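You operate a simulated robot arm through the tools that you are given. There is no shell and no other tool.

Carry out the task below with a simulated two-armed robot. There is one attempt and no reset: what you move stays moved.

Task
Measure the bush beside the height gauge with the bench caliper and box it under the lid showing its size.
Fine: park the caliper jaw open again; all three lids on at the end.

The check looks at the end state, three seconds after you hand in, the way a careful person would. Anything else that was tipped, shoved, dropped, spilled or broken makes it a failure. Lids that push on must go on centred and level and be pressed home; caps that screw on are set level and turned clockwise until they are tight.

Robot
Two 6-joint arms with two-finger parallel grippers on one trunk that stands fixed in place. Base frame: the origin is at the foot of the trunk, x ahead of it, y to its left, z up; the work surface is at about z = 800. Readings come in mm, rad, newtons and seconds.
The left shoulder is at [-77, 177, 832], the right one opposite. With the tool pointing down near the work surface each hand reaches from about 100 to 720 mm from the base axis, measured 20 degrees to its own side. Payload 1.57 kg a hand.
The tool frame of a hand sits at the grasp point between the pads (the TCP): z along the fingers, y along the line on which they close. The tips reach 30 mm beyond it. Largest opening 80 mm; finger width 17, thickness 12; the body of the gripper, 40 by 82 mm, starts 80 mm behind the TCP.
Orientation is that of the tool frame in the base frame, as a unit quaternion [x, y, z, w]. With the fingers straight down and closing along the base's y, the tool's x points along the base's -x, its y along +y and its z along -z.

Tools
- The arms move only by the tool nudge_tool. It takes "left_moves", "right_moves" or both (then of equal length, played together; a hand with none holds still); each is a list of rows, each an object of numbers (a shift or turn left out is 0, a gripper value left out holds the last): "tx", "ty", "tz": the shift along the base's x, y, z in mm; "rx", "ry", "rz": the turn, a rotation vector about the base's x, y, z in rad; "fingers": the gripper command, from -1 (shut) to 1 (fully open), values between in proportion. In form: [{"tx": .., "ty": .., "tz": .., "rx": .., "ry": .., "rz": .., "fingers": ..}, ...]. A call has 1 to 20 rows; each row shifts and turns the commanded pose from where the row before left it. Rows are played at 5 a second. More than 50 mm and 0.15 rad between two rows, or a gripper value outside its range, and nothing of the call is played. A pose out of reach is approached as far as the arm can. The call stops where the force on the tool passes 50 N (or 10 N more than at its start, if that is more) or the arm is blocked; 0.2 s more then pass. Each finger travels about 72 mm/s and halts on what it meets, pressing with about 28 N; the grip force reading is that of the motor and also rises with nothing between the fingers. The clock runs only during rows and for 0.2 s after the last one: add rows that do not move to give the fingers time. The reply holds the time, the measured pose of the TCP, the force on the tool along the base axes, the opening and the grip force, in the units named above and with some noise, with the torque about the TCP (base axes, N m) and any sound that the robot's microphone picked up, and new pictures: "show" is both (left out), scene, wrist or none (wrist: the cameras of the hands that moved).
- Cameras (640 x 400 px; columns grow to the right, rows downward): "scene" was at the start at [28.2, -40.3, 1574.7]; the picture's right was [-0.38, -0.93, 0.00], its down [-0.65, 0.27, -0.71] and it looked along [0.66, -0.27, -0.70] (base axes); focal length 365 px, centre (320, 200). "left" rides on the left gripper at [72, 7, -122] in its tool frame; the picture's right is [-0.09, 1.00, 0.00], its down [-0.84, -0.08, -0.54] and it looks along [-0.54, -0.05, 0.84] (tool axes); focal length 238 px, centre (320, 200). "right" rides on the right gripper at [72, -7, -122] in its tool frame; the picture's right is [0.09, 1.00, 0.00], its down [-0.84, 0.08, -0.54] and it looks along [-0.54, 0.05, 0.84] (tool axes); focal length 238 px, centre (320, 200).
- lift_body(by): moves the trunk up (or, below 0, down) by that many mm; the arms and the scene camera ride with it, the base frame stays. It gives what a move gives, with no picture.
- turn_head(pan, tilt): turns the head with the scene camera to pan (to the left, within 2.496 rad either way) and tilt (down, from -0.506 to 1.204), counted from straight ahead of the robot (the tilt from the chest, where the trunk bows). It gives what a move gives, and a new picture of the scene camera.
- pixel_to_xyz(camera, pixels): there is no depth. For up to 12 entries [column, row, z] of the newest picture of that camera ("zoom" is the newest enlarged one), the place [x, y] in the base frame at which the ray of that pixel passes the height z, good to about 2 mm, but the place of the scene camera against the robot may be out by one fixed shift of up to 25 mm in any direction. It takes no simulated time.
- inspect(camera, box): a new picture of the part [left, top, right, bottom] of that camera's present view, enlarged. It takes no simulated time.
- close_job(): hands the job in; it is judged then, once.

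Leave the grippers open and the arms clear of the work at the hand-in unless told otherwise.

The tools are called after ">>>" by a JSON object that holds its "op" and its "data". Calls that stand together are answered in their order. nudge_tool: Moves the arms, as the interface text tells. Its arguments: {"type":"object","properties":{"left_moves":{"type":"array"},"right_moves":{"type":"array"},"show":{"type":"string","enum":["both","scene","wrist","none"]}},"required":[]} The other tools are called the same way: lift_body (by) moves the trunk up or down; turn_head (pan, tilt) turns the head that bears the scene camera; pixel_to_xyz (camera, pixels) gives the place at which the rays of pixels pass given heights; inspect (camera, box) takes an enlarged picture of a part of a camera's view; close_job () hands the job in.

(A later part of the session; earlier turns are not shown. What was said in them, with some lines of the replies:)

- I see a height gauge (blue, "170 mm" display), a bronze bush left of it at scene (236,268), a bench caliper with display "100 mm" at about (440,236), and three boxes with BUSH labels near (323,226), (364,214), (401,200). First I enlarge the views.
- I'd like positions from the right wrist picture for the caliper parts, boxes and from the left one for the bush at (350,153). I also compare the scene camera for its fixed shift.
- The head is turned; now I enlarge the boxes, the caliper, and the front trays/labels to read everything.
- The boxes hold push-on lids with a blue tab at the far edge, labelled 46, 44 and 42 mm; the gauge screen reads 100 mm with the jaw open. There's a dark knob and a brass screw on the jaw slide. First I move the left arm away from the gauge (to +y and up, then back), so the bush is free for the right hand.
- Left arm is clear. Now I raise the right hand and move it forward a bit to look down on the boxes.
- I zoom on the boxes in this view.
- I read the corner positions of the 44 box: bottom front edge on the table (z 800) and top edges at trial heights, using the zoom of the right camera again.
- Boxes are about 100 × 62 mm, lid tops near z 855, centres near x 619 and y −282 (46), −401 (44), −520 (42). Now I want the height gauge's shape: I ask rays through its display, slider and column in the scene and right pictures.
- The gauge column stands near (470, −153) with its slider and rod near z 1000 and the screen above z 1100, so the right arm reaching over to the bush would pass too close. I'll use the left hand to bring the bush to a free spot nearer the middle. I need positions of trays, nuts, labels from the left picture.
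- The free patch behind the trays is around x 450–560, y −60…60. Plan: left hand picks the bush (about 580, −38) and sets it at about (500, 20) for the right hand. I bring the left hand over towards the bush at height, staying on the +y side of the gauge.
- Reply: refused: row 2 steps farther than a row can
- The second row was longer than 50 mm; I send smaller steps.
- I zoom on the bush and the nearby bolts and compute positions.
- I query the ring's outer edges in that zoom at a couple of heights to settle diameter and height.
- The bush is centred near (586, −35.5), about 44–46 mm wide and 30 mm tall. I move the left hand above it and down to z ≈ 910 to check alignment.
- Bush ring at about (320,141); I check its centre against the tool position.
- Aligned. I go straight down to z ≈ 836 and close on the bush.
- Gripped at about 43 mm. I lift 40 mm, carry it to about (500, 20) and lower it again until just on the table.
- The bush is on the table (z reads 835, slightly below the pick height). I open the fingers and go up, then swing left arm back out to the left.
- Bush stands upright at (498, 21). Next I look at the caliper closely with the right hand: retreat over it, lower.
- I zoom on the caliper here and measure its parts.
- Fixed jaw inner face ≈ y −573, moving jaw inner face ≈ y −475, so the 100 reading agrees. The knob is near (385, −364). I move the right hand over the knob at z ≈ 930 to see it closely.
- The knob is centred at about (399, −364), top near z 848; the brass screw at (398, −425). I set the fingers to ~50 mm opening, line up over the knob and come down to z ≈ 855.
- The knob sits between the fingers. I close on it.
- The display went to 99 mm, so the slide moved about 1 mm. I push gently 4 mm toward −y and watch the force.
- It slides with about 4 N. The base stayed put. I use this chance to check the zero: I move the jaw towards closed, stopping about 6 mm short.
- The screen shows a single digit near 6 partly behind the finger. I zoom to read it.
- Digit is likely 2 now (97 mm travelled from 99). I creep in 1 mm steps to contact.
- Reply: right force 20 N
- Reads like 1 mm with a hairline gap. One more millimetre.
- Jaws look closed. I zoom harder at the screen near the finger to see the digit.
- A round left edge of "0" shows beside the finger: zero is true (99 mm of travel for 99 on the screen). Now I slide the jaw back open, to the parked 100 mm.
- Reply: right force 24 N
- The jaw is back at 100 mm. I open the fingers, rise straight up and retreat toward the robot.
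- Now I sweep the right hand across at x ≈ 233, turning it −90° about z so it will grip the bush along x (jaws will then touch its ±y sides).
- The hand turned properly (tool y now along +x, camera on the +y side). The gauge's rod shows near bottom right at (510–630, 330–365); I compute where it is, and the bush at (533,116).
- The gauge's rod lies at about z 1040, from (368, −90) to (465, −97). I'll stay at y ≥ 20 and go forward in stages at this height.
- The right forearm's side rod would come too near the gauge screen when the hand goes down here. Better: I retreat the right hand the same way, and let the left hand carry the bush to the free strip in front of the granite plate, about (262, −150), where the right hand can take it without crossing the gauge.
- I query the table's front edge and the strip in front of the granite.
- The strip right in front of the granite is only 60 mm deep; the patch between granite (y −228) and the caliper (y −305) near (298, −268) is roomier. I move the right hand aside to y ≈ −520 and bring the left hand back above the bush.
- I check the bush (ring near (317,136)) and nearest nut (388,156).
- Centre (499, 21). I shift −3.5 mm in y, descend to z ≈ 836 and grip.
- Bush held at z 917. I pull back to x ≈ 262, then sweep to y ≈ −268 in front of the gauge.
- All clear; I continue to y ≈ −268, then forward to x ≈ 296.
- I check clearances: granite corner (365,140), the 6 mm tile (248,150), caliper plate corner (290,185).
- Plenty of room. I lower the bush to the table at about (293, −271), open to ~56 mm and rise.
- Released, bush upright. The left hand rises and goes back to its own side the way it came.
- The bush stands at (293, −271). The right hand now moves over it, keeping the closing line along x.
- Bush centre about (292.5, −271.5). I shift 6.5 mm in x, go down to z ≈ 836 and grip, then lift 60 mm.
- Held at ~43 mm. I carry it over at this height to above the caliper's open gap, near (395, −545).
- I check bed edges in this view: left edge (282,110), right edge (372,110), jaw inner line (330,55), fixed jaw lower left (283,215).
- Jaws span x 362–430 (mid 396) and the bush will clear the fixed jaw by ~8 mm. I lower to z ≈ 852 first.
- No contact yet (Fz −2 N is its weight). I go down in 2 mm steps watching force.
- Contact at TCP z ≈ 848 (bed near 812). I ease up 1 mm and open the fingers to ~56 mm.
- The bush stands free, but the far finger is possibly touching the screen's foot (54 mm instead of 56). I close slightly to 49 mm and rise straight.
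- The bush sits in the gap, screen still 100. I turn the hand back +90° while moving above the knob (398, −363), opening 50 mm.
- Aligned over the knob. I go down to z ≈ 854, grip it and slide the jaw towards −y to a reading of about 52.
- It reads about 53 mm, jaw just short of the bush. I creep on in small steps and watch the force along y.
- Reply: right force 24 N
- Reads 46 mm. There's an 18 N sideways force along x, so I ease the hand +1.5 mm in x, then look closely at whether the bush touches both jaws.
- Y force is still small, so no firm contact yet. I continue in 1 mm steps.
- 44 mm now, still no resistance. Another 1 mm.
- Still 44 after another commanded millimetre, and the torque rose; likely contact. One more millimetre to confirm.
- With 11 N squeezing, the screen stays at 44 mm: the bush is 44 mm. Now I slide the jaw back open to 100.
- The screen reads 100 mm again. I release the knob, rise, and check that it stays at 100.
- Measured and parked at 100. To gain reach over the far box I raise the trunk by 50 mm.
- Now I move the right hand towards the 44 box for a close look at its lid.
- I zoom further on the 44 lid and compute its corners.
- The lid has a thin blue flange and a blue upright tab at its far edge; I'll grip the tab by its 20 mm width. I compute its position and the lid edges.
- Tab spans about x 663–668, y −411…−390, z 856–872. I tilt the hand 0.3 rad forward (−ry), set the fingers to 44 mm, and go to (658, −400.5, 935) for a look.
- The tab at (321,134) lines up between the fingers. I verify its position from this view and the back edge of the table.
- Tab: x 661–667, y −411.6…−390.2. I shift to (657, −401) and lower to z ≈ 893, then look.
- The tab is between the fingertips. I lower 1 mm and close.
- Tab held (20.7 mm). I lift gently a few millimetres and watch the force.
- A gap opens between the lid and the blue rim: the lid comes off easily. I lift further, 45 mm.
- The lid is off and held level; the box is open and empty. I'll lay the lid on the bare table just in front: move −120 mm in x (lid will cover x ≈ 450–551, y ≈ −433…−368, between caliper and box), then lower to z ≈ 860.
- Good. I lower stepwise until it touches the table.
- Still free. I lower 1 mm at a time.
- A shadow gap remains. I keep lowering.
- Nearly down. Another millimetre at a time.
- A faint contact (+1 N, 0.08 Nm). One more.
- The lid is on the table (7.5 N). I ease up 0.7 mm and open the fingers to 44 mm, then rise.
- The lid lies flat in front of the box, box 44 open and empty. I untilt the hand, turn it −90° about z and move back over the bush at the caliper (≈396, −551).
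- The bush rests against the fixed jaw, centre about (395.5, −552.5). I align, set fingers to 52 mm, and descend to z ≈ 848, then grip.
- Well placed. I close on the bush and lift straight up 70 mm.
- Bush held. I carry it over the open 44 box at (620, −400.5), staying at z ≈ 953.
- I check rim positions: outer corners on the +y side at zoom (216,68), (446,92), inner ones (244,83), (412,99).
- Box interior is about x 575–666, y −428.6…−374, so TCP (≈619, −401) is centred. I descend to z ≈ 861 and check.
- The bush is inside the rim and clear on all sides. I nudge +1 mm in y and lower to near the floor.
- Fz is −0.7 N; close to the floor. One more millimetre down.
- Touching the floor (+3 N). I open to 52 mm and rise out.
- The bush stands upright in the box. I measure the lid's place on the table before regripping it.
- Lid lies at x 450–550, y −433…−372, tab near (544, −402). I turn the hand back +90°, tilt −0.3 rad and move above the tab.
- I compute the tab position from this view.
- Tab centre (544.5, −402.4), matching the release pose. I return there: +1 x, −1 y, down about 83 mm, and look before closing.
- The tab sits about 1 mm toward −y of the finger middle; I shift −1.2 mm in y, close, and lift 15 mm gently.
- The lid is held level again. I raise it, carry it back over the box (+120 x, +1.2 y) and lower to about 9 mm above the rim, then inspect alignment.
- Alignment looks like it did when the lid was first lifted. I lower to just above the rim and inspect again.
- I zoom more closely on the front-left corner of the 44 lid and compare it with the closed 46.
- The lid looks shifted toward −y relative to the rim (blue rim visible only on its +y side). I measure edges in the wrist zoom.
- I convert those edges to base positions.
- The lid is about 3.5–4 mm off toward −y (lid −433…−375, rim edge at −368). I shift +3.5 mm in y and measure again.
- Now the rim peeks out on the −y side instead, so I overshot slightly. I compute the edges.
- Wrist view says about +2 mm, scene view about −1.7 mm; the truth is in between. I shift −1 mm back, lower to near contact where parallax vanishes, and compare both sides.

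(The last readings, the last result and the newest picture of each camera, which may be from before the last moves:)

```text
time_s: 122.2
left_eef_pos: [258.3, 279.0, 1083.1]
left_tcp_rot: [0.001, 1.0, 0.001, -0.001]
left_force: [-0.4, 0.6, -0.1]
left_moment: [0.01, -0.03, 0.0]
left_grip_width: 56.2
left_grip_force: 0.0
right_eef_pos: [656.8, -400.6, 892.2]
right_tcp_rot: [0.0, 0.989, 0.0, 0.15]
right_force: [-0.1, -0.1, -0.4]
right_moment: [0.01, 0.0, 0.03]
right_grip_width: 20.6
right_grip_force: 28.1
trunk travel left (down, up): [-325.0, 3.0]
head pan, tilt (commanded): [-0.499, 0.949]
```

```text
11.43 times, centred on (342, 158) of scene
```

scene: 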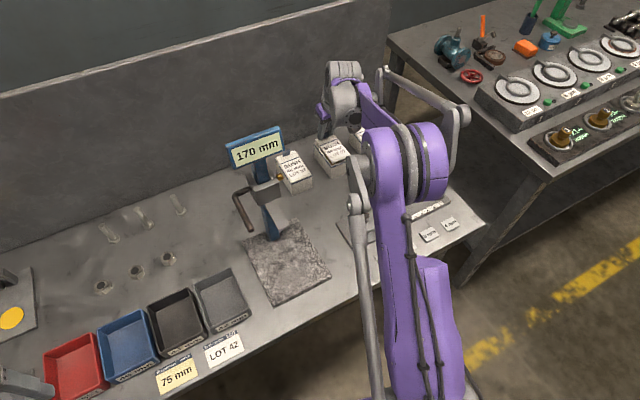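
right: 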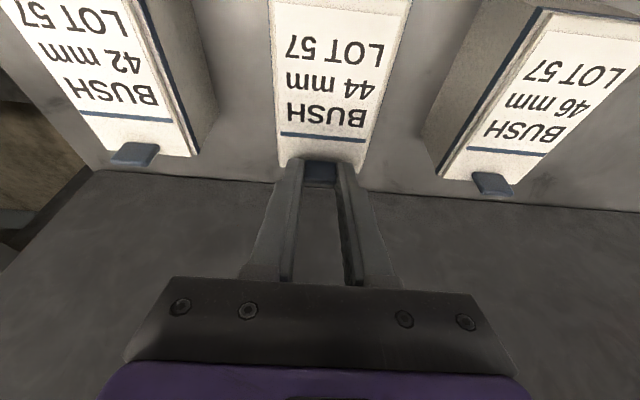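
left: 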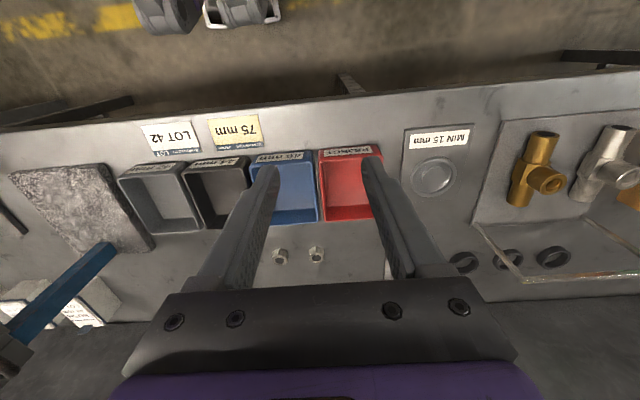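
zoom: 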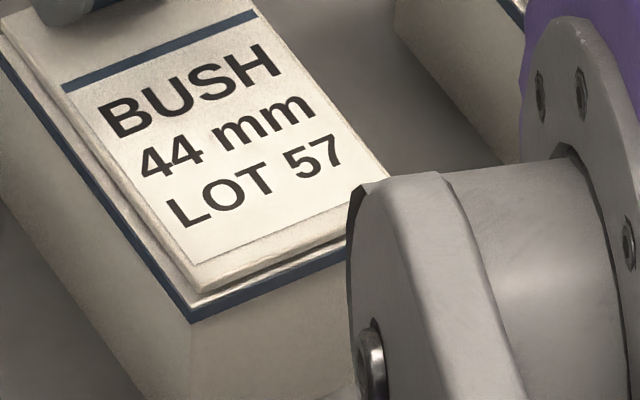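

Now rim strips show equally on both sides. Lengthwise the lid looks ~1.4 mm too far back (+x); I shift −1.4 mm and check against the closed 46 lid again.

>>> {"op": "nudge_tool", "data": {"right_moves": [{"tx": -1.4}, {}], "show": "wrist"}}

>>> {"op": "inspect", "data": {"camera": "scene", "box": [320, 140, 365, 175]}}

>>> {"op": "inspect", "data": {"camera": "right", "box": [260, 130, 380, 190]}}

>>> {"op": "inspect", "data": {"camera": "right", "box": [60, 110, 240, 200]}}

```text
time_s: 122.8
left_eef_pos: [257.8, 279.0, 1083.2]
left_tcp_rot: [0.0, 1.0, 0.0, 0.0]
left_force: [-0.7, -0.4, -0.8]
left_moment: [-0.03, -0.02, -0.01]
left_grip_width: 56.0
left_grip_force: 0.0
right_eef_pos: [656.2, -399.1, 893.0]
right_tcp_rot: [0.0, 0.989, 0.0, 0.15]
right_force: [0.1, 0.4, -0.3]
right_moment: [-0.04, -0.04, 0.03]
right_grip_width: 20.5
right_grip_force: 27.7
trunk travel left (down, up): [-325.0, 3.0]
head pan, tilt (commanded): [-0.499, 0.949]
```

right: 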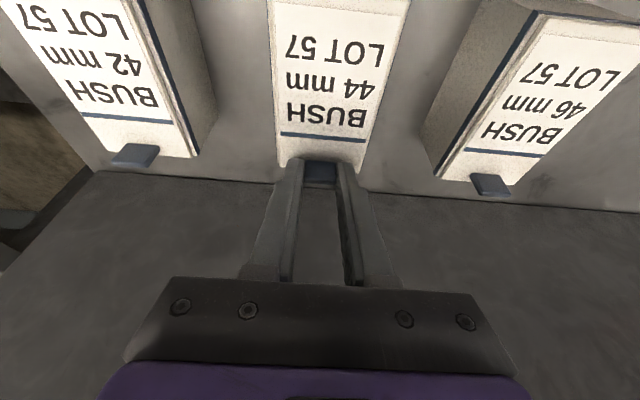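

```text
11.43 times, centred on (342, 158) of scene
```

zoom: 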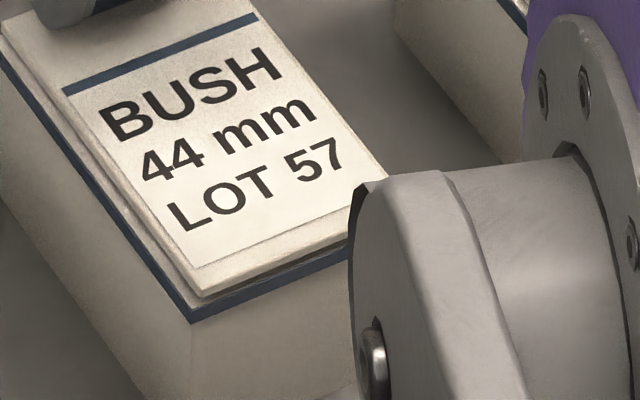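

```text
5.33 times, centred on (320, 160) of right
```

zoom: 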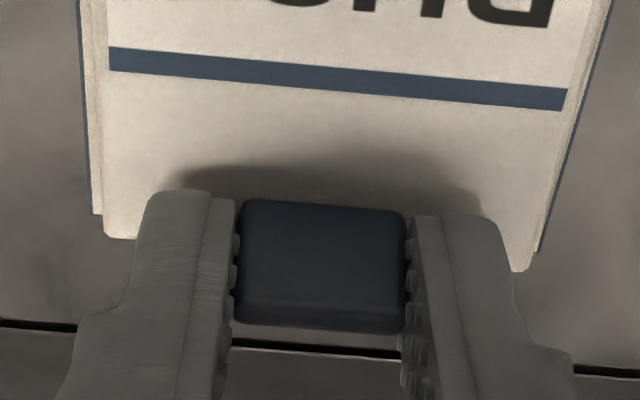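

```text
3.56 times, centred on (150, 155) of right
```

zoom: 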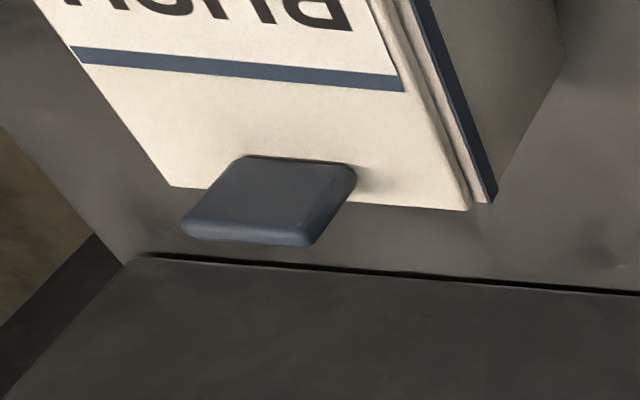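

Compared with the closed 42 lid, the lid sits right lengthwise. I nudge +0.4 mm in y and lower in small steps to contact.

>>> {"op": "nudge_tool", "data": {"right_moves": [{"ty": 0.4, "tz": -0.7}, {"tz": -0.6}, {}], "show": "none"}}

```text
time_s: 123.6
left_eef_pos: [256.9, 279.3, 1083.9]
left_tcp_rot: [0.0, 1.0, -0.001, 0.0]
left_force: [0.2, 0.4, 0.2]
left_moment: [0.03, 0.0, 0.01]
left_grip_width: 56.1
left_grip_force: 0.1
right_eef_pos: [655.7, -398.2, 890.5]
right_tcp_rot: [-0.001, 0.989, 0.0, 0.149]
right_force: [0.4, -0.5, -0.2]
right_moment: [0.01, -0.02, -0.01]
right_grip_width: 20.6
right_grip_force: 27.8
trunk travel left (down, up): [-325.0, 3.0]
head pan, tilt (commanded): [-0.499, 0.949]
```

>>> {"op": "nudge_tool", "data": {"right_moves": [{"tz": -0.7}, {}], "show": "none"}}

```text
time_s: 124.2
left_eef_pos: [257.0, 279.2, 1084.5]
left_tcp_rot: [0.0, 1.0, 0.0, -0.001]
left_force: [0.6, 0.1, -0.6]
left_moment: [-0.02, 0.01, 0.02]
left_grip_width: 56.1
left_grip_force: 0.0
right_eef_pos: [655.6, -398.7, 890.1]
right_tcp_rot: [-0.001, 0.989, 0.0, 0.15]
right_force: [1.8, -0.4, 2.2]
right_moment: [-0.03, 0.16, -0.03]
right_grip_width: 20.9
right_grip_force: 27.6
trunk travel left (down, up): [-325.0, 3.0]
head pan, tilt (commanded): [-0.499, 0.949]
```

First contact (2.2 N). I look at the alignment now that it rests on the rim.

>>> {"op": "nudge_tool", "data": {"right_moves": [{"tz": -0.6}, {}], "show": "wrist"}}

>>> {"op": "inspect", "data": {"camera": "right", "box": [340, 60, 420, 170]}}

>>> {"op": "inspect", "data": {"camera": "right", "box": [250, 60, 330, 170]}}

>>> {"op": "inspect", "data": {"camera": "right", "box": [260, 130, 380, 190]}}

>>> {"op": "inspect", "data": {"camera": "scene", "box": [320, 140, 365, 175]}}

```text
time_s: 124.8
left_eef_pos: [256.7, 279.9, 1084.1]
left_tcp_rot: [0.001, 1.0, 0.0, 0.0]
left_force: [-0.3, 1.0, 0.6]
left_moment: [0.02, 0.05, 0.05]
left_grip_width: 55.9
left_grip_force: 0.1
right_eef_pos: [654.8, -399.1, 891.1]
right_tcp_rot: [-0.001, 0.989, 0.0, 0.151]
right_force: [1.3, 0.7, 7.0]
right_moment: [0.03, 0.23, 0.0]
right_grip_width: 20.9
right_grip_force: 27.7
trunk travel left (down, up): [-325.0, 3.0]
head pan, tilt (commanded): [-0.499, 0.949]
```

right: 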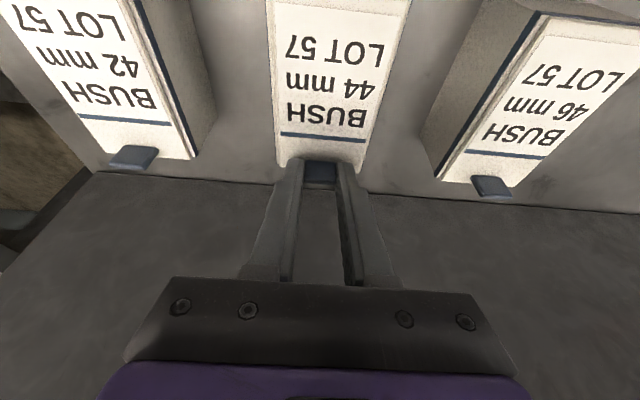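

```text
3.64 times, centred on (380, 115) of right
```

zoom: 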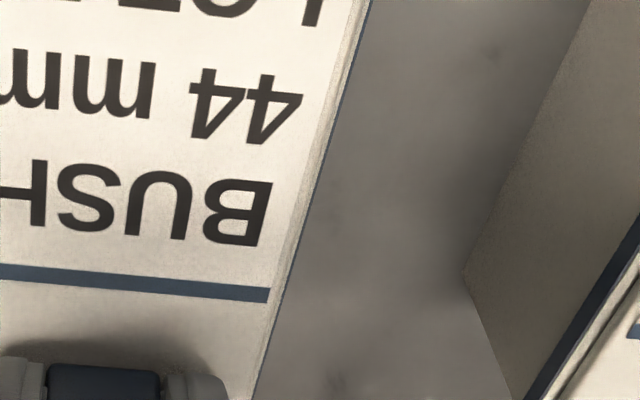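

```text
3.64 times, centred on (290, 115) of right
```

zoom: 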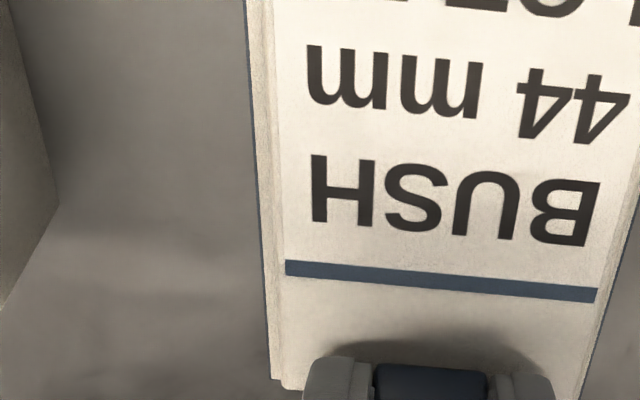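

```text
5.33 times, centred on (320, 160) of right
```

zoom: 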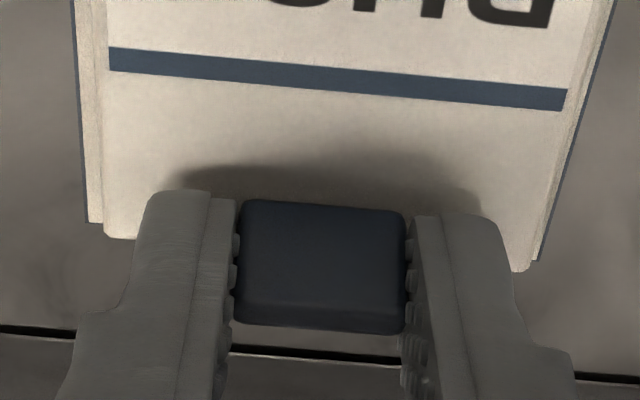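

```text
11.43 times, centred on (342, 158) of scene
```

zoom: 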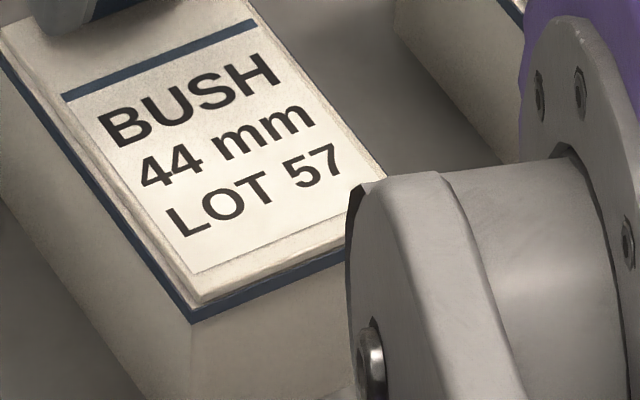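

The lid rests on the rim; lengthwise it matches the 42 reference, sideways it's ~0.7 mm toward +y. I lift 1 mm, move −0.7 mm in y, set down again and check.

>>> {"op": "nudge_tool", "data": {"right_moves": [{"tz": 1.2}, {"ty": -0.7}, {}, {"tz": -1.2}, {}], "show": "wrist"}}

>>> {"op": "inspect", "data": {"camera": "right", "box": [340, 60, 420, 170]}}

>>> {"op": "inspect", "data": {"camera": "right", "box": [250, 60, 330, 170]}}

>>> {"op": "inspect", "data": {"camera": "right", "box": [260, 130, 380, 190]}}

```text
time_s: 126.0
left_eef_pos: [257.4, 279.1, 1084.2]
left_tcp_rot: [-0.001, 1.0, -0.001, 0.001]
left_force: [0.3, 0.0, -0.5]
left_moment: [0.03, 0.01, 0.03]
left_grip_width: 56.0
left_grip_force: 0.0
right_eef_pos: [656.0, -400.7, 891.0]
right_tcp_rot: [0.0, 0.989, 0.0, 0.151]
right_force: [3.5, -1.5, 11.1]
right_moment: [-0.07, 0.29, 0.01]
right_grip_width: 20.7
right_grip_force: 27.8
trunk travel left (down, up): [-325.0, 3.0]
head pan, tilt (commanded): [-0.499, 0.949]
```

right: 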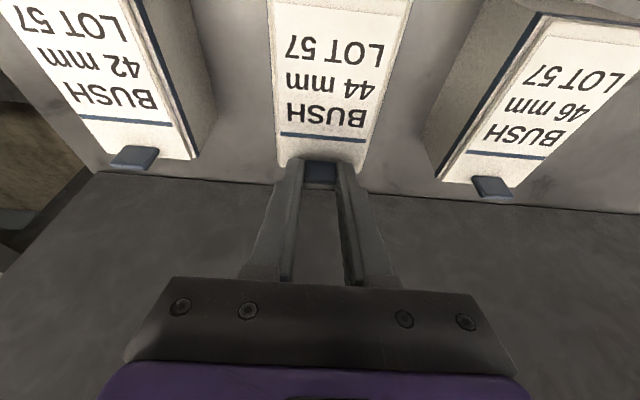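

```text
3.64 times, centred on (380, 115) of right
```

zoom: 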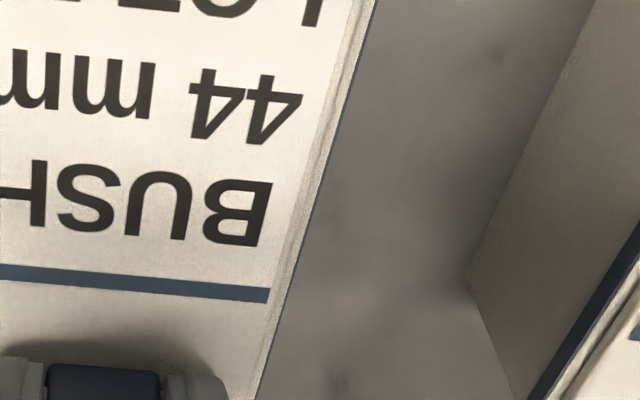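

```text
3.64 times, centred on (290, 115) of right
```

zoom: 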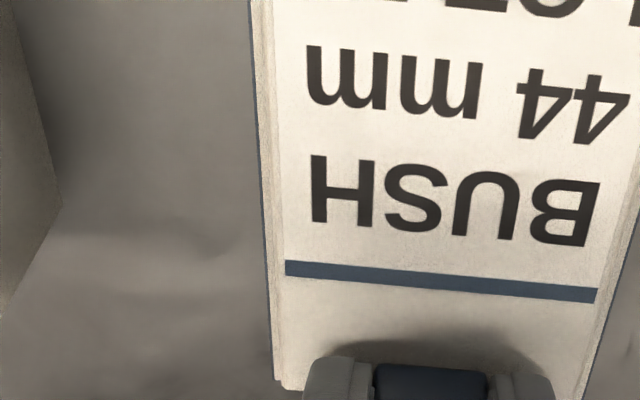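

```text
5.33 times, centred on (320, 160) of right
```

zoom: 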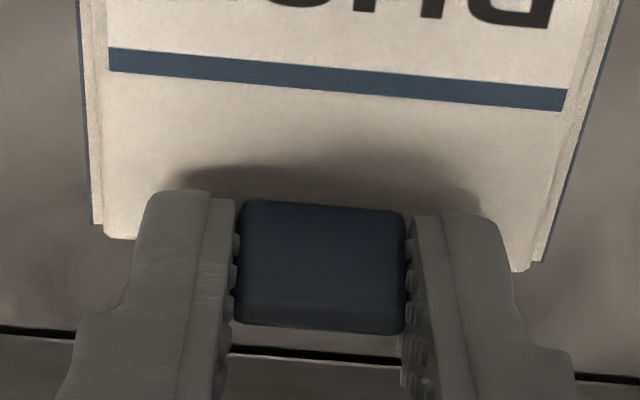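

Centred now: strips 17/21 px match a centred lid from this camera, back edge matches the reference. I release the tab gently and rise.

>>> {"op": "nudge_tool", "data": {"right_moves": [{"tz": 0.5}, {"fingers": -0.35}, {"fingers": -0.2}, {"fingers": 0}, {"fingers": 0}, {"tz": 10}, {"tz": 20}, {"tz": 20}, {}], "show": "both"}}

>>> {"op": "inspect", "data": {"camera": "scene", "box": [320, 140, 365, 175]}}

>>> {"op": "inspect", "data": {"camera": "right", "box": [220, 0, 420, 180]}}

```text
time_s: 128.0
left_eef_pos: [257.0, 279.2, 1084.1]
left_tcp_rot: [0.0, 1.0, 0.0, 0.0]
left_force: [0.2, -0.2, -0.9]
left_moment: [0.0, 0.03, -0.03]
left_grip_width: 56.0
left_grip_force: 0.1
right_eef_pos: [654.2, -399.6, 938.9]
right_tcp_rot: [-0.001, 0.989, 0.0, 0.149]
right_force: [0.2, 0.0, -1.0]
right_moment: [0.03, 0.0, -0.01]
right_grip_width: 39.9
right_grip_force: 0.0
trunk travel left (down, up): [-325.0, 3.0]
head pan, tilt (commanded): [-0.499, 0.949]
```

scene: 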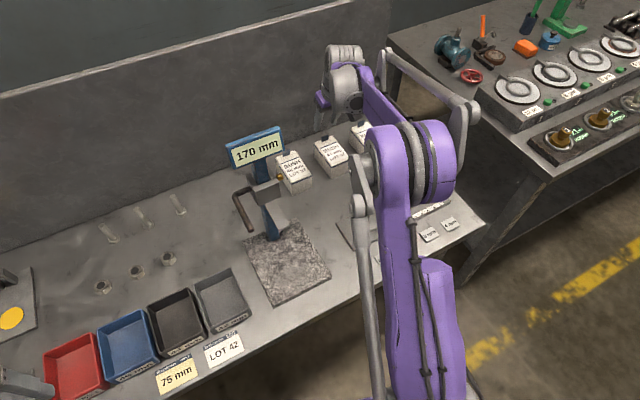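
right: 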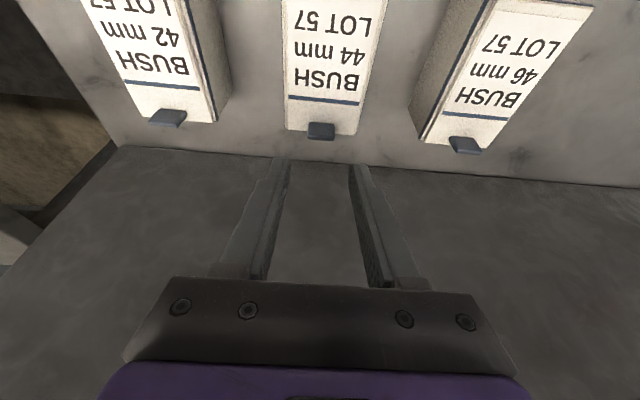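

```text
11.43 times, centred on (342, 158) of scene
```

zoom: 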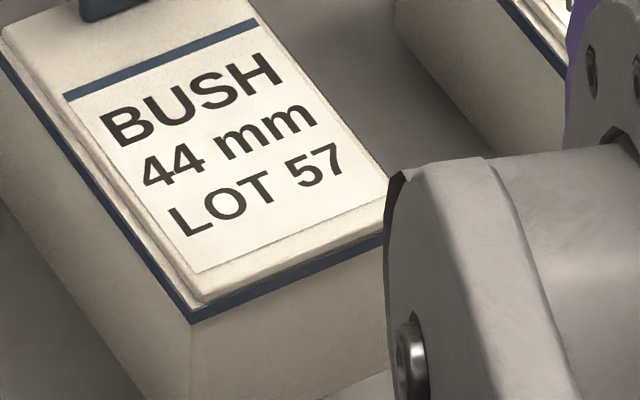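

```text
2.22 times, centred on (320, 90) of right
```

zoom: 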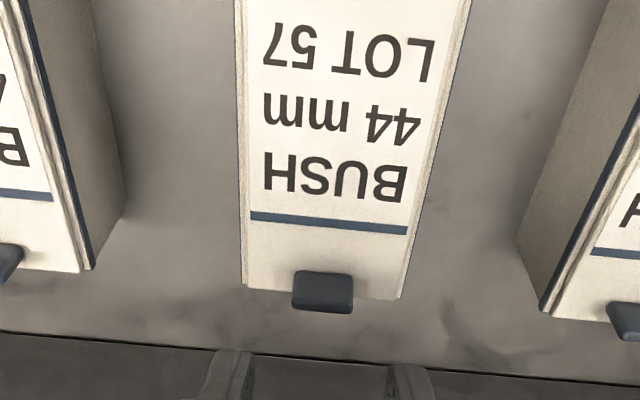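

The lid lies centred. Now I press it home: untilt the hand, close the fingers and move over the lid's middle (620, −400.5).

>>> {"op": "nudge_tool", "data": {"right_moves": [{"tz": 15, "fingers": -1}, {"ry": 0.1, "tx": -12}, {"ry": 0.1, "tx": -12}, {"ry": 0.1, "tx": -10}, {}, {}], "show": "both"}}

```text
time_s: 129.4
left_eef_pos: [257.7, 279.9, 1084.1]
left_tcp_rot: [0.0, 1.0, 0.001, 0.0]
left_force: [-0.6, -0.3, 0.6]
left_moment: [0.0, 0.04, 0.03]
left_grip_width: 56.2
left_grip_force: 0.1
right_eef_pos: [622.4, -399.8, 957.7]
right_tcp_rot: [0.001, 1.0, 0.0, 0.0]
right_force: [-0.1, 0.7, -0.2]
right_moment: [-0.01, 0.01, -0.05]
right_grip_width: 0.0
right_grip_force: 20.9
trunk travel left (down, up): [-325.0, 3.0]
head pan, tilt (commanded): [-0.499, 0.949]
```

scene: 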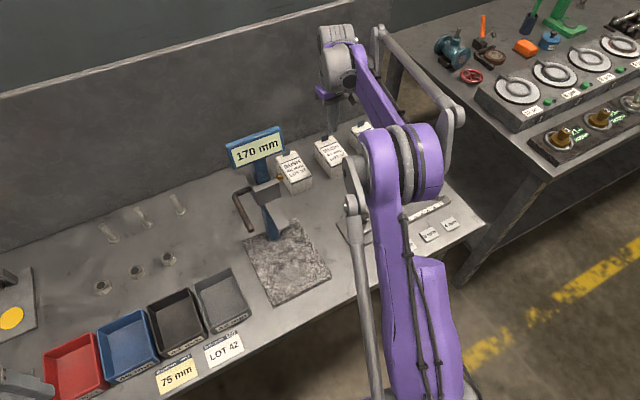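
right: 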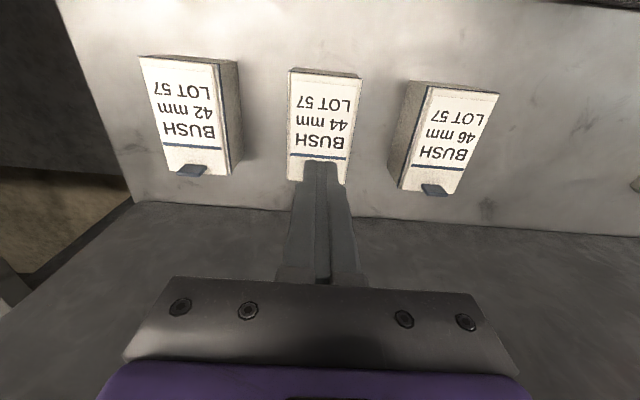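

Positioned over the middle. I lower to just above the lid (z ≈ 890).

>>> {"op": "nudge_tool", "data": {"right_moves": [{"tx": -2, "tz": -30}, {"tz": -25}, {"tz": -10}, {}], "show": "wrist"}}

```text
time_s: 130.4
left_eef_pos: [257.7, 279.4, 1082.9]
left_tcp_rot: [0.0, 1.0, 0.0, 0.0]
left_force: [0.5, 0.3, 0.1]
left_moment: [-0.06, -0.04, 0.01]
left_grip_width: 56.2
left_grip_force: 0.0
right_eef_pos: [619.1, -398.9, 891.5]
right_tcp_rot: [-0.001, 1.0, -0.001, 0.0]
right_force: [-0.5, 0.6, 1.1]
right_moment: [0.01, 0.01, -0.01]
right_grip_width: 0.0
right_grip_force: 20.7
trunk travel left (down, up): [-325.0, 3.0]
head pan, tilt (commanded): [-0.499, 0.949]
```

right: 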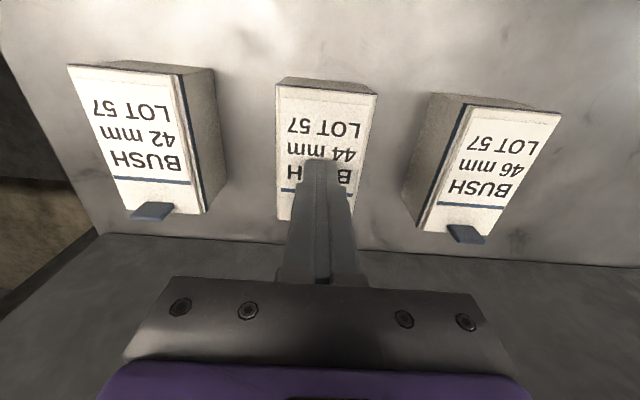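

>>> {"op": "nudge_tool", "data": {"right_moves": [{"tz": -2}, {"tz": -1.5}, {"tz": -1}, {}], "show": "none"}}

```text
time_s: 131.4
left_eef_pos: [256.9, 280.3, 1084.5]
left_tcp_rot: [0.001, 1.0, 0.0, 0.001]
left_force: [-0.8, 0.8, 0.0]
left_moment: [0.0, 0.0, 0.01]
left_grip_width: 55.9
left_grip_force: 0.0
right_eef_pos: [620.0, -399.8, 889.2]
right_tcp_rot: [0.0, 1.0, -0.001, 0.002]
right_force: [3.7, -1.2, 21.1]
right_moment: [-0.08, -0.08, 0.0]
right_grip_width: 0.1
right_grip_force: 21.2
trunk travel left (down, up): [-325.0, 3.0]
head pan, tilt (commanded): [-0.499, 0.949]
```

Pressing with 21 N. I press a bit more, to around 35 N, and watch for movement or a click.

>>> {"op": "nudge_tool", "data": {"right_moves": [{"tz": -1}, {"tz": -1}, {}], "show": "wrist"}}

>>> {"op": "inspect", "data": {"camera": "scene", "box": [300, 125, 380, 185]}}

```text
time_s: 132.2
left_eef_pos: [254.0, 280.7, 1084.5]
left_tcp_rot: [-0.001, 1.0, 0.0, 0.001]
left_force: [0.8, 0.0, -0.2]
left_moment: [-0.03, -0.03, 0.01]
left_grip_width: 56.1
left_grip_force: 0.0
right_eef_pos: [618.4, -401.1, 888.0]
right_tcp_rot: [0.0, 1.0, -0.002, 0.002]
right_force: [4.7, -1.3, 33.9]
right_moment: [-0.06, -0.11, 0.02]
right_grip_width: 0.0
right_grip_force: 20.8
trunk travel left (down, up): [-325.0, 3.0]
head pan, tilt (commanded): [-0.499, 0.949]
stopped in row 3 (right hand): the force on the tool passed its limit at 51 N (the readings are from after the stop); the commanded pose is now the measured one
```

right: 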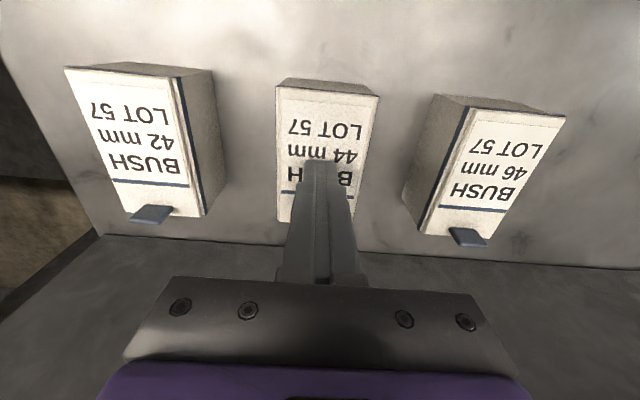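

```text
6.67 times, centred on (340, 155) of scene
```

zoom: 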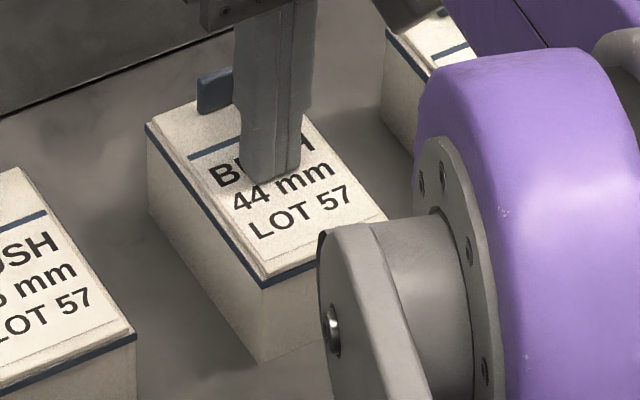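

It was pressed with up to 51 N; solid. I lift straight off, rise, and back away to inspect all lids.

>>> {"op": "nudge_tool", "data": {"right_moves": [{"tz": 3}, {"tz": 15}, {"tz": 40}, {"tz": 40, "tx": -20}, {"tx": -40, "tz": 20}, {"tx": -45}, {}], "show": "both"}}

>>> {"op": "inspect", "data": {"camera": "scene", "box": [270, 110, 400, 200]}}

>>> {"op": "inspect", "data": {"camera": "right", "box": [200, 100, 440, 250]}}

```text
time_s: 133.8
left_eef_pos: [257.6, 279.0, 1083.9]
left_tcp_rot: [0.0, 1.0, 0.0, 0.0]
left_force: [-0.4, -0.1, -0.3]
left_moment: [0.0, 0.03, -0.02]
left_grip_width: 56.0
left_grip_force: 0.1
right_eef_pos: [513.2, -398.8, 1002.7]
right_tcp_rot: [0.0, 1.0, -0.001, 0.001]
right_force: [-0.6, -0.2, 0.4]
right_moment: [-0.02, 0.03, -0.01]
right_grip_width: 0.0
right_grip_force: 21.7
trunk travel left (down, up): [-325.0, 3.0]
head pan, tilt (commanded): [-0.499, 0.949]
```

scene: 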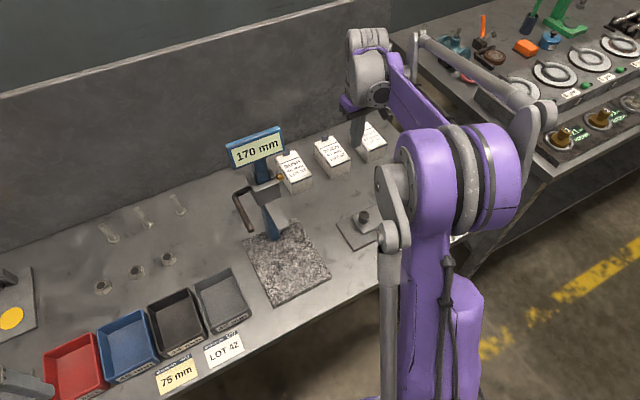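
right: 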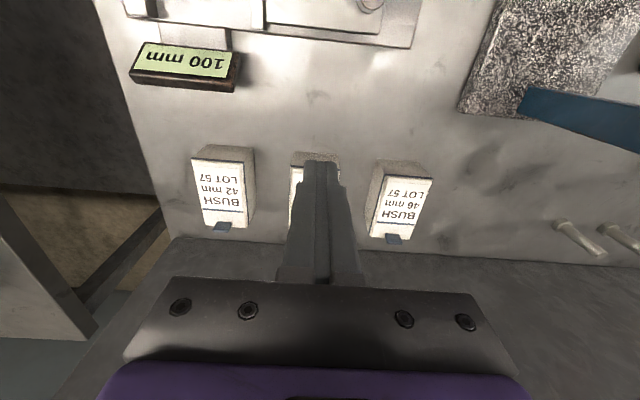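

```text
4.44 times, centred on (335, 155) of scene
```

zoom: 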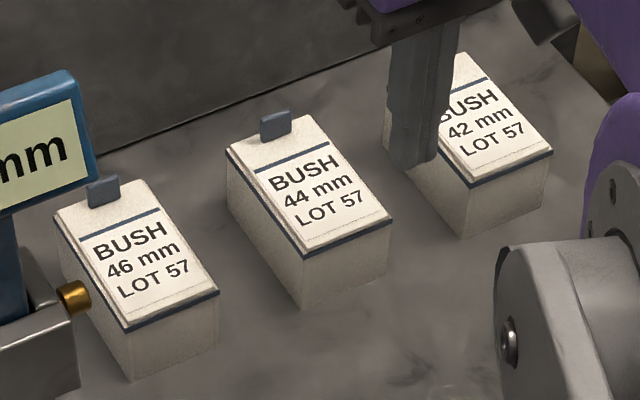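

```text
2.67 times, centred on (320, 175) of right
```

zoom: 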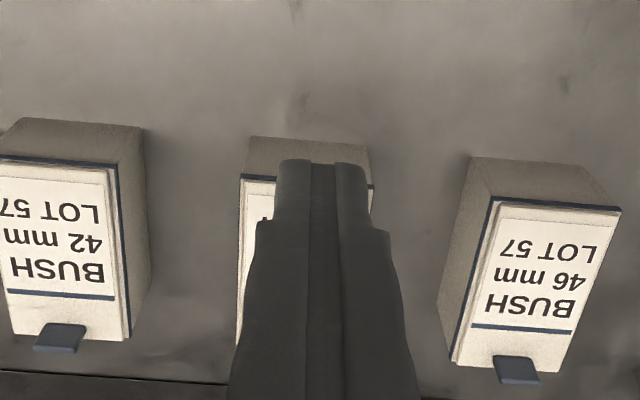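

All three lids are on and look alike; the screen reads 100 mm. I open both grippers and retreat the right arm clear, then take a final look.

>>> {"op": "nudge_tool", "data": {"right_moves": [{"tz": 40, "fingers": 1}, {"tx": -45, "tz": 20}, {"tx": -45, "ty": -10}, {"tx": -45, "ty": -15}, {"tx": -45, "ty": -20}, {"tx": -45, "ty": -20}, {"tx": -45, "ty": -20}, {"ty": -40}, {"ty": -40}, {}], "left_moves": [{"fingers": 1}, {}, {}, {}, {}, {}, {}, {}, {}, {}], "show": "both"}}

>>> {"op": "inspect", "data": {"camera": "scene", "box": [270, 110, 400, 200]}}

>>> {"op": "inspect", "data": {"camera": "scene", "box": [320, 140, 480, 270]}}

>>> {"op": "inspect", "data": {"camera": "scene", "box": [200, 110, 340, 320]}}

```text
time_s: 136.1
left_eef_pos: [257.0, 279.5, 1085.0]
left_tcp_rot: [-0.001, 1.0, 0.0, 0.001]
left_force: [-0.4, 0.2, -0.6]
left_moment: [-0.04, 0.0, 0.01]
left_grip_width: 80.2
left_grip_force: 0.1
right_eef_pos: [243.5, -565.6, 1063.0]
right_tcp_rot: [0.0, 1.0, 0.0, 0.001]
right_force: [0.2, 0.4, -1.3]
right_moment: [-0.01, 0.0, -0.01]
right_grip_width: 79.7
right_grip_force: 0.0
trunk travel left (down, up): [-325.0, 3.0]
head pan, tilt (commanded): [-0.499, 0.949]
```

scene: 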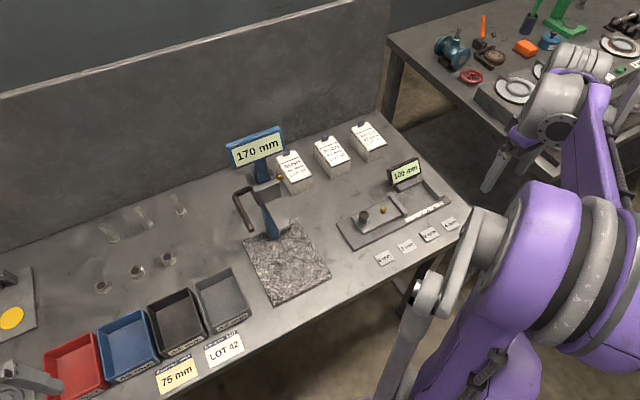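
right: 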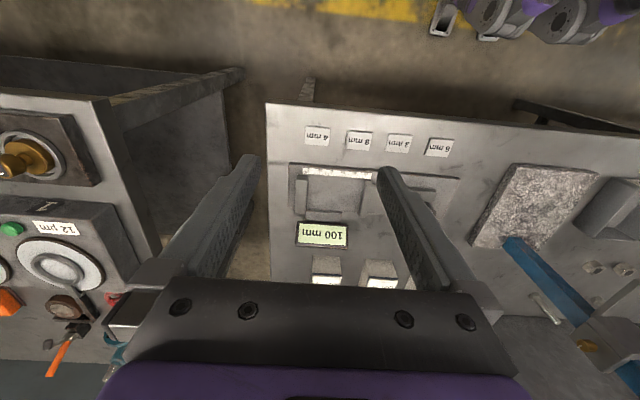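
left: 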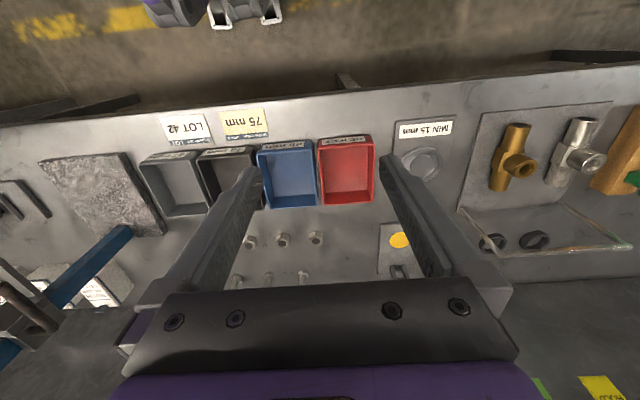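

```text
4.44 times, centred on (335, 155) of scene
```

zoom: 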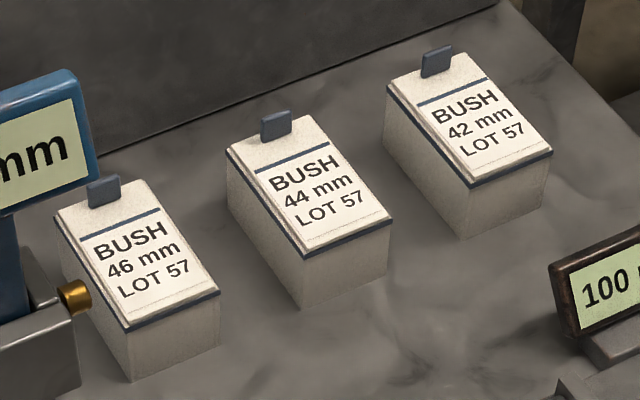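

```text
3.08 times, centred on (400, 205) of scene
```

zoom: 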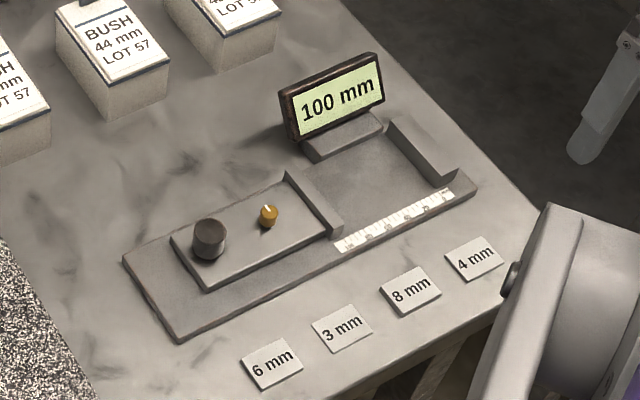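

```text
1.90 times, centred on (270, 215) of scene
```

zoom: 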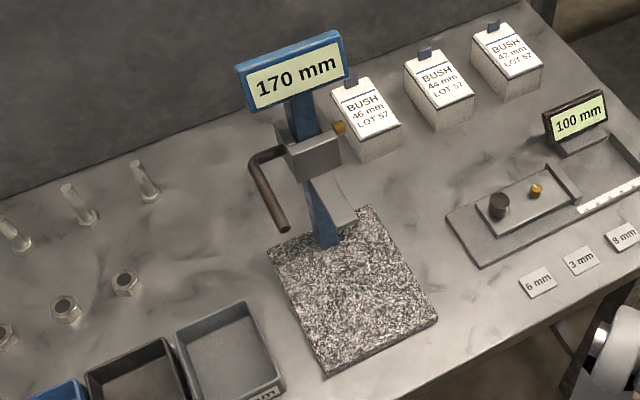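

Everything else is in place. One last close comparison of the three lids' seating.

>>> {"op": "inspect", "data": {"camera": "scene", "box": [312, 132, 354, 180]}}

>>> {"op": "inspect", "data": {"camera": "scene", "box": [348, 118, 390, 166]}}

>>> {"op": "inspect", "data": {"camera": "scene", "box": [273, 146, 315, 194]}}

```text
8.33 times, centred on (333, 156) of scene
```

zoom: 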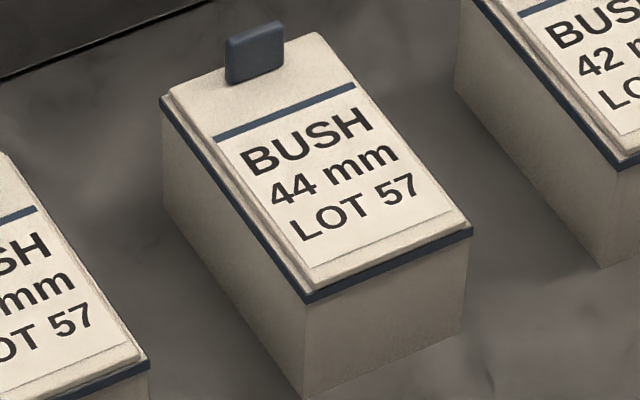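

```text
8.33 times, centred on (369, 142) of scene
```

zoom: 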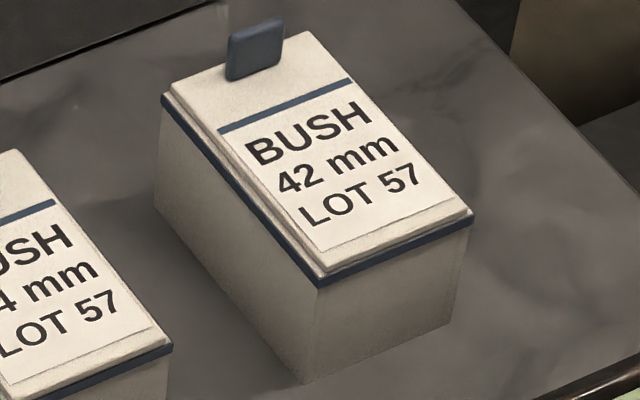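

```text
8.33 times, centred on (294, 170) of scene
```

zoom: 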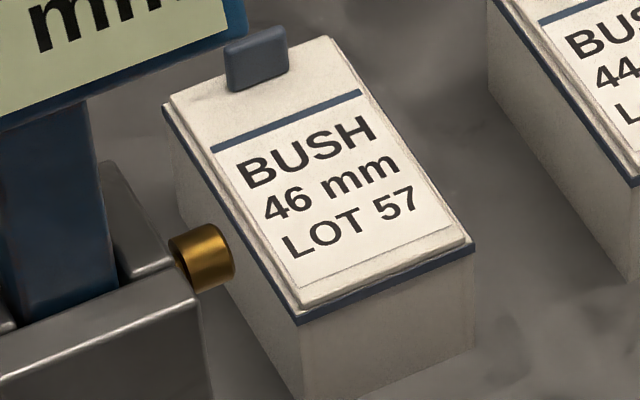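

The 44 lid may sit a touch toward the front. I zoom in on the front and back edges of each lid to judge.

>>> {"op": "inspect", "data": {"camera": "scene", "box": [324, 155, 354, 177]}}

>>> {"op": "inspect", "data": {"camera": "scene", "box": [360, 140, 390, 162]}}

>>> {"op": "inspect", "data": {"camera": "scene", "box": [285, 171, 315, 193]}}

>>> {"op": "inspect", "data": {"camera": "scene", "box": [310, 132, 340, 154]}}

>>> {"op": "inspect", "data": {"camera": "scene", "box": [346, 118, 376, 140]}}

>>> {"op": "inspect", "data": {"camera": "scene", "box": [271, 147, 301, 169]}}

```text
16.00 times, centred on (339, 166) of scene
```

zoom: 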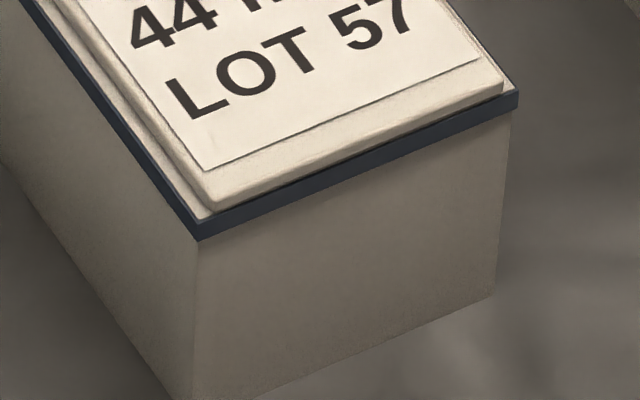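

```text
16.00 times, centred on (375, 151) of scene
```

zoom: 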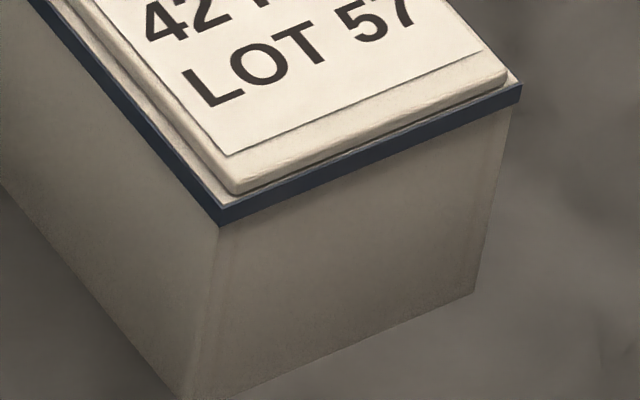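

```text
16.00 times, centred on (300, 182) of scene
```

zoom: 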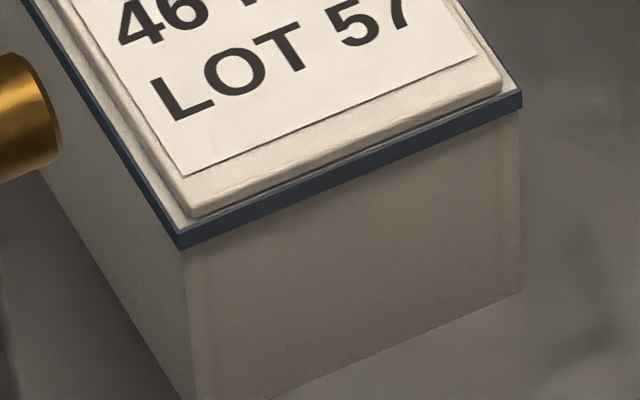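

```text
16.00 times, centred on (325, 143) of scene
```

zoom: 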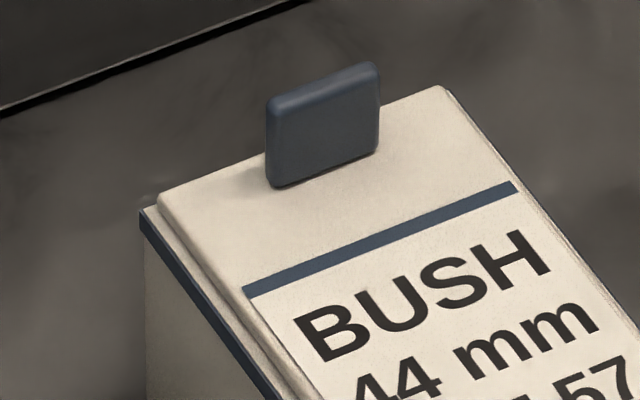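

```text
16.00 times, centred on (361, 129) of scene
```

zoom: 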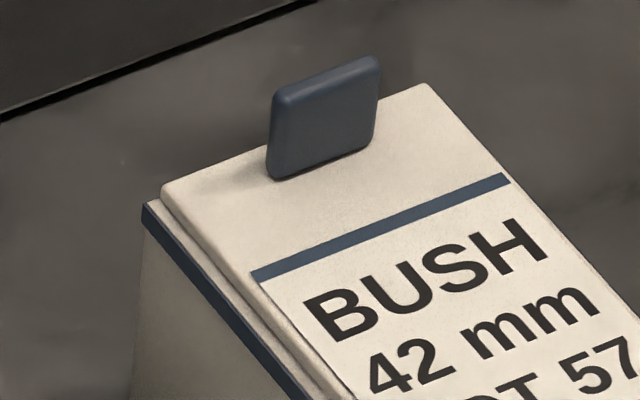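

```text
16.00 times, centred on (286, 158) of scene
```

zoom: 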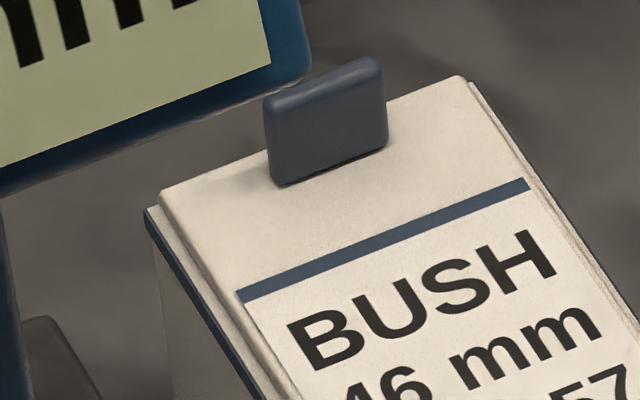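

The 44 lid is level, seated at the same height as its neighbours and centred to within about 1 mm, with no overhang. The bush measured 44 mm and is in the 44 box, the caliper is parked at 100 mm, all three lids are on, and both grippers are open and clear. I hand in.

>>> {"op": "close_job", "data": {}}

```text
The job is handed in.
```

The bush measured 44 mm on the bench caliper. It is standing upright in the box with the 44 mm lid. I checked the caliper's zero before measuring. With the bush squeezed at about 11 N, the reading held at 44 mm.

- **Lid:** I pressed the 44 mm lid home with up to about 51 N. It sits level with its neighbours, about 1–2 mm toward the front compared with them, with no overhang. The 42 mm and 46 mm lids stayed on throughout.
- **Caliper:** The jaw is parked open again and reads 100 mm.
- **Other items:** I moved nothing else on purpose, and the final pictures show the gauge, trays, tiles, bolts and nuts undisturbed.
- **Arms:** Both grippers are open and clear of the work. The trunk is still about 50 mm higher than at the start, which I needed to reach the box.

The job is handed in. The tool confirmed only that, not the result of the check.
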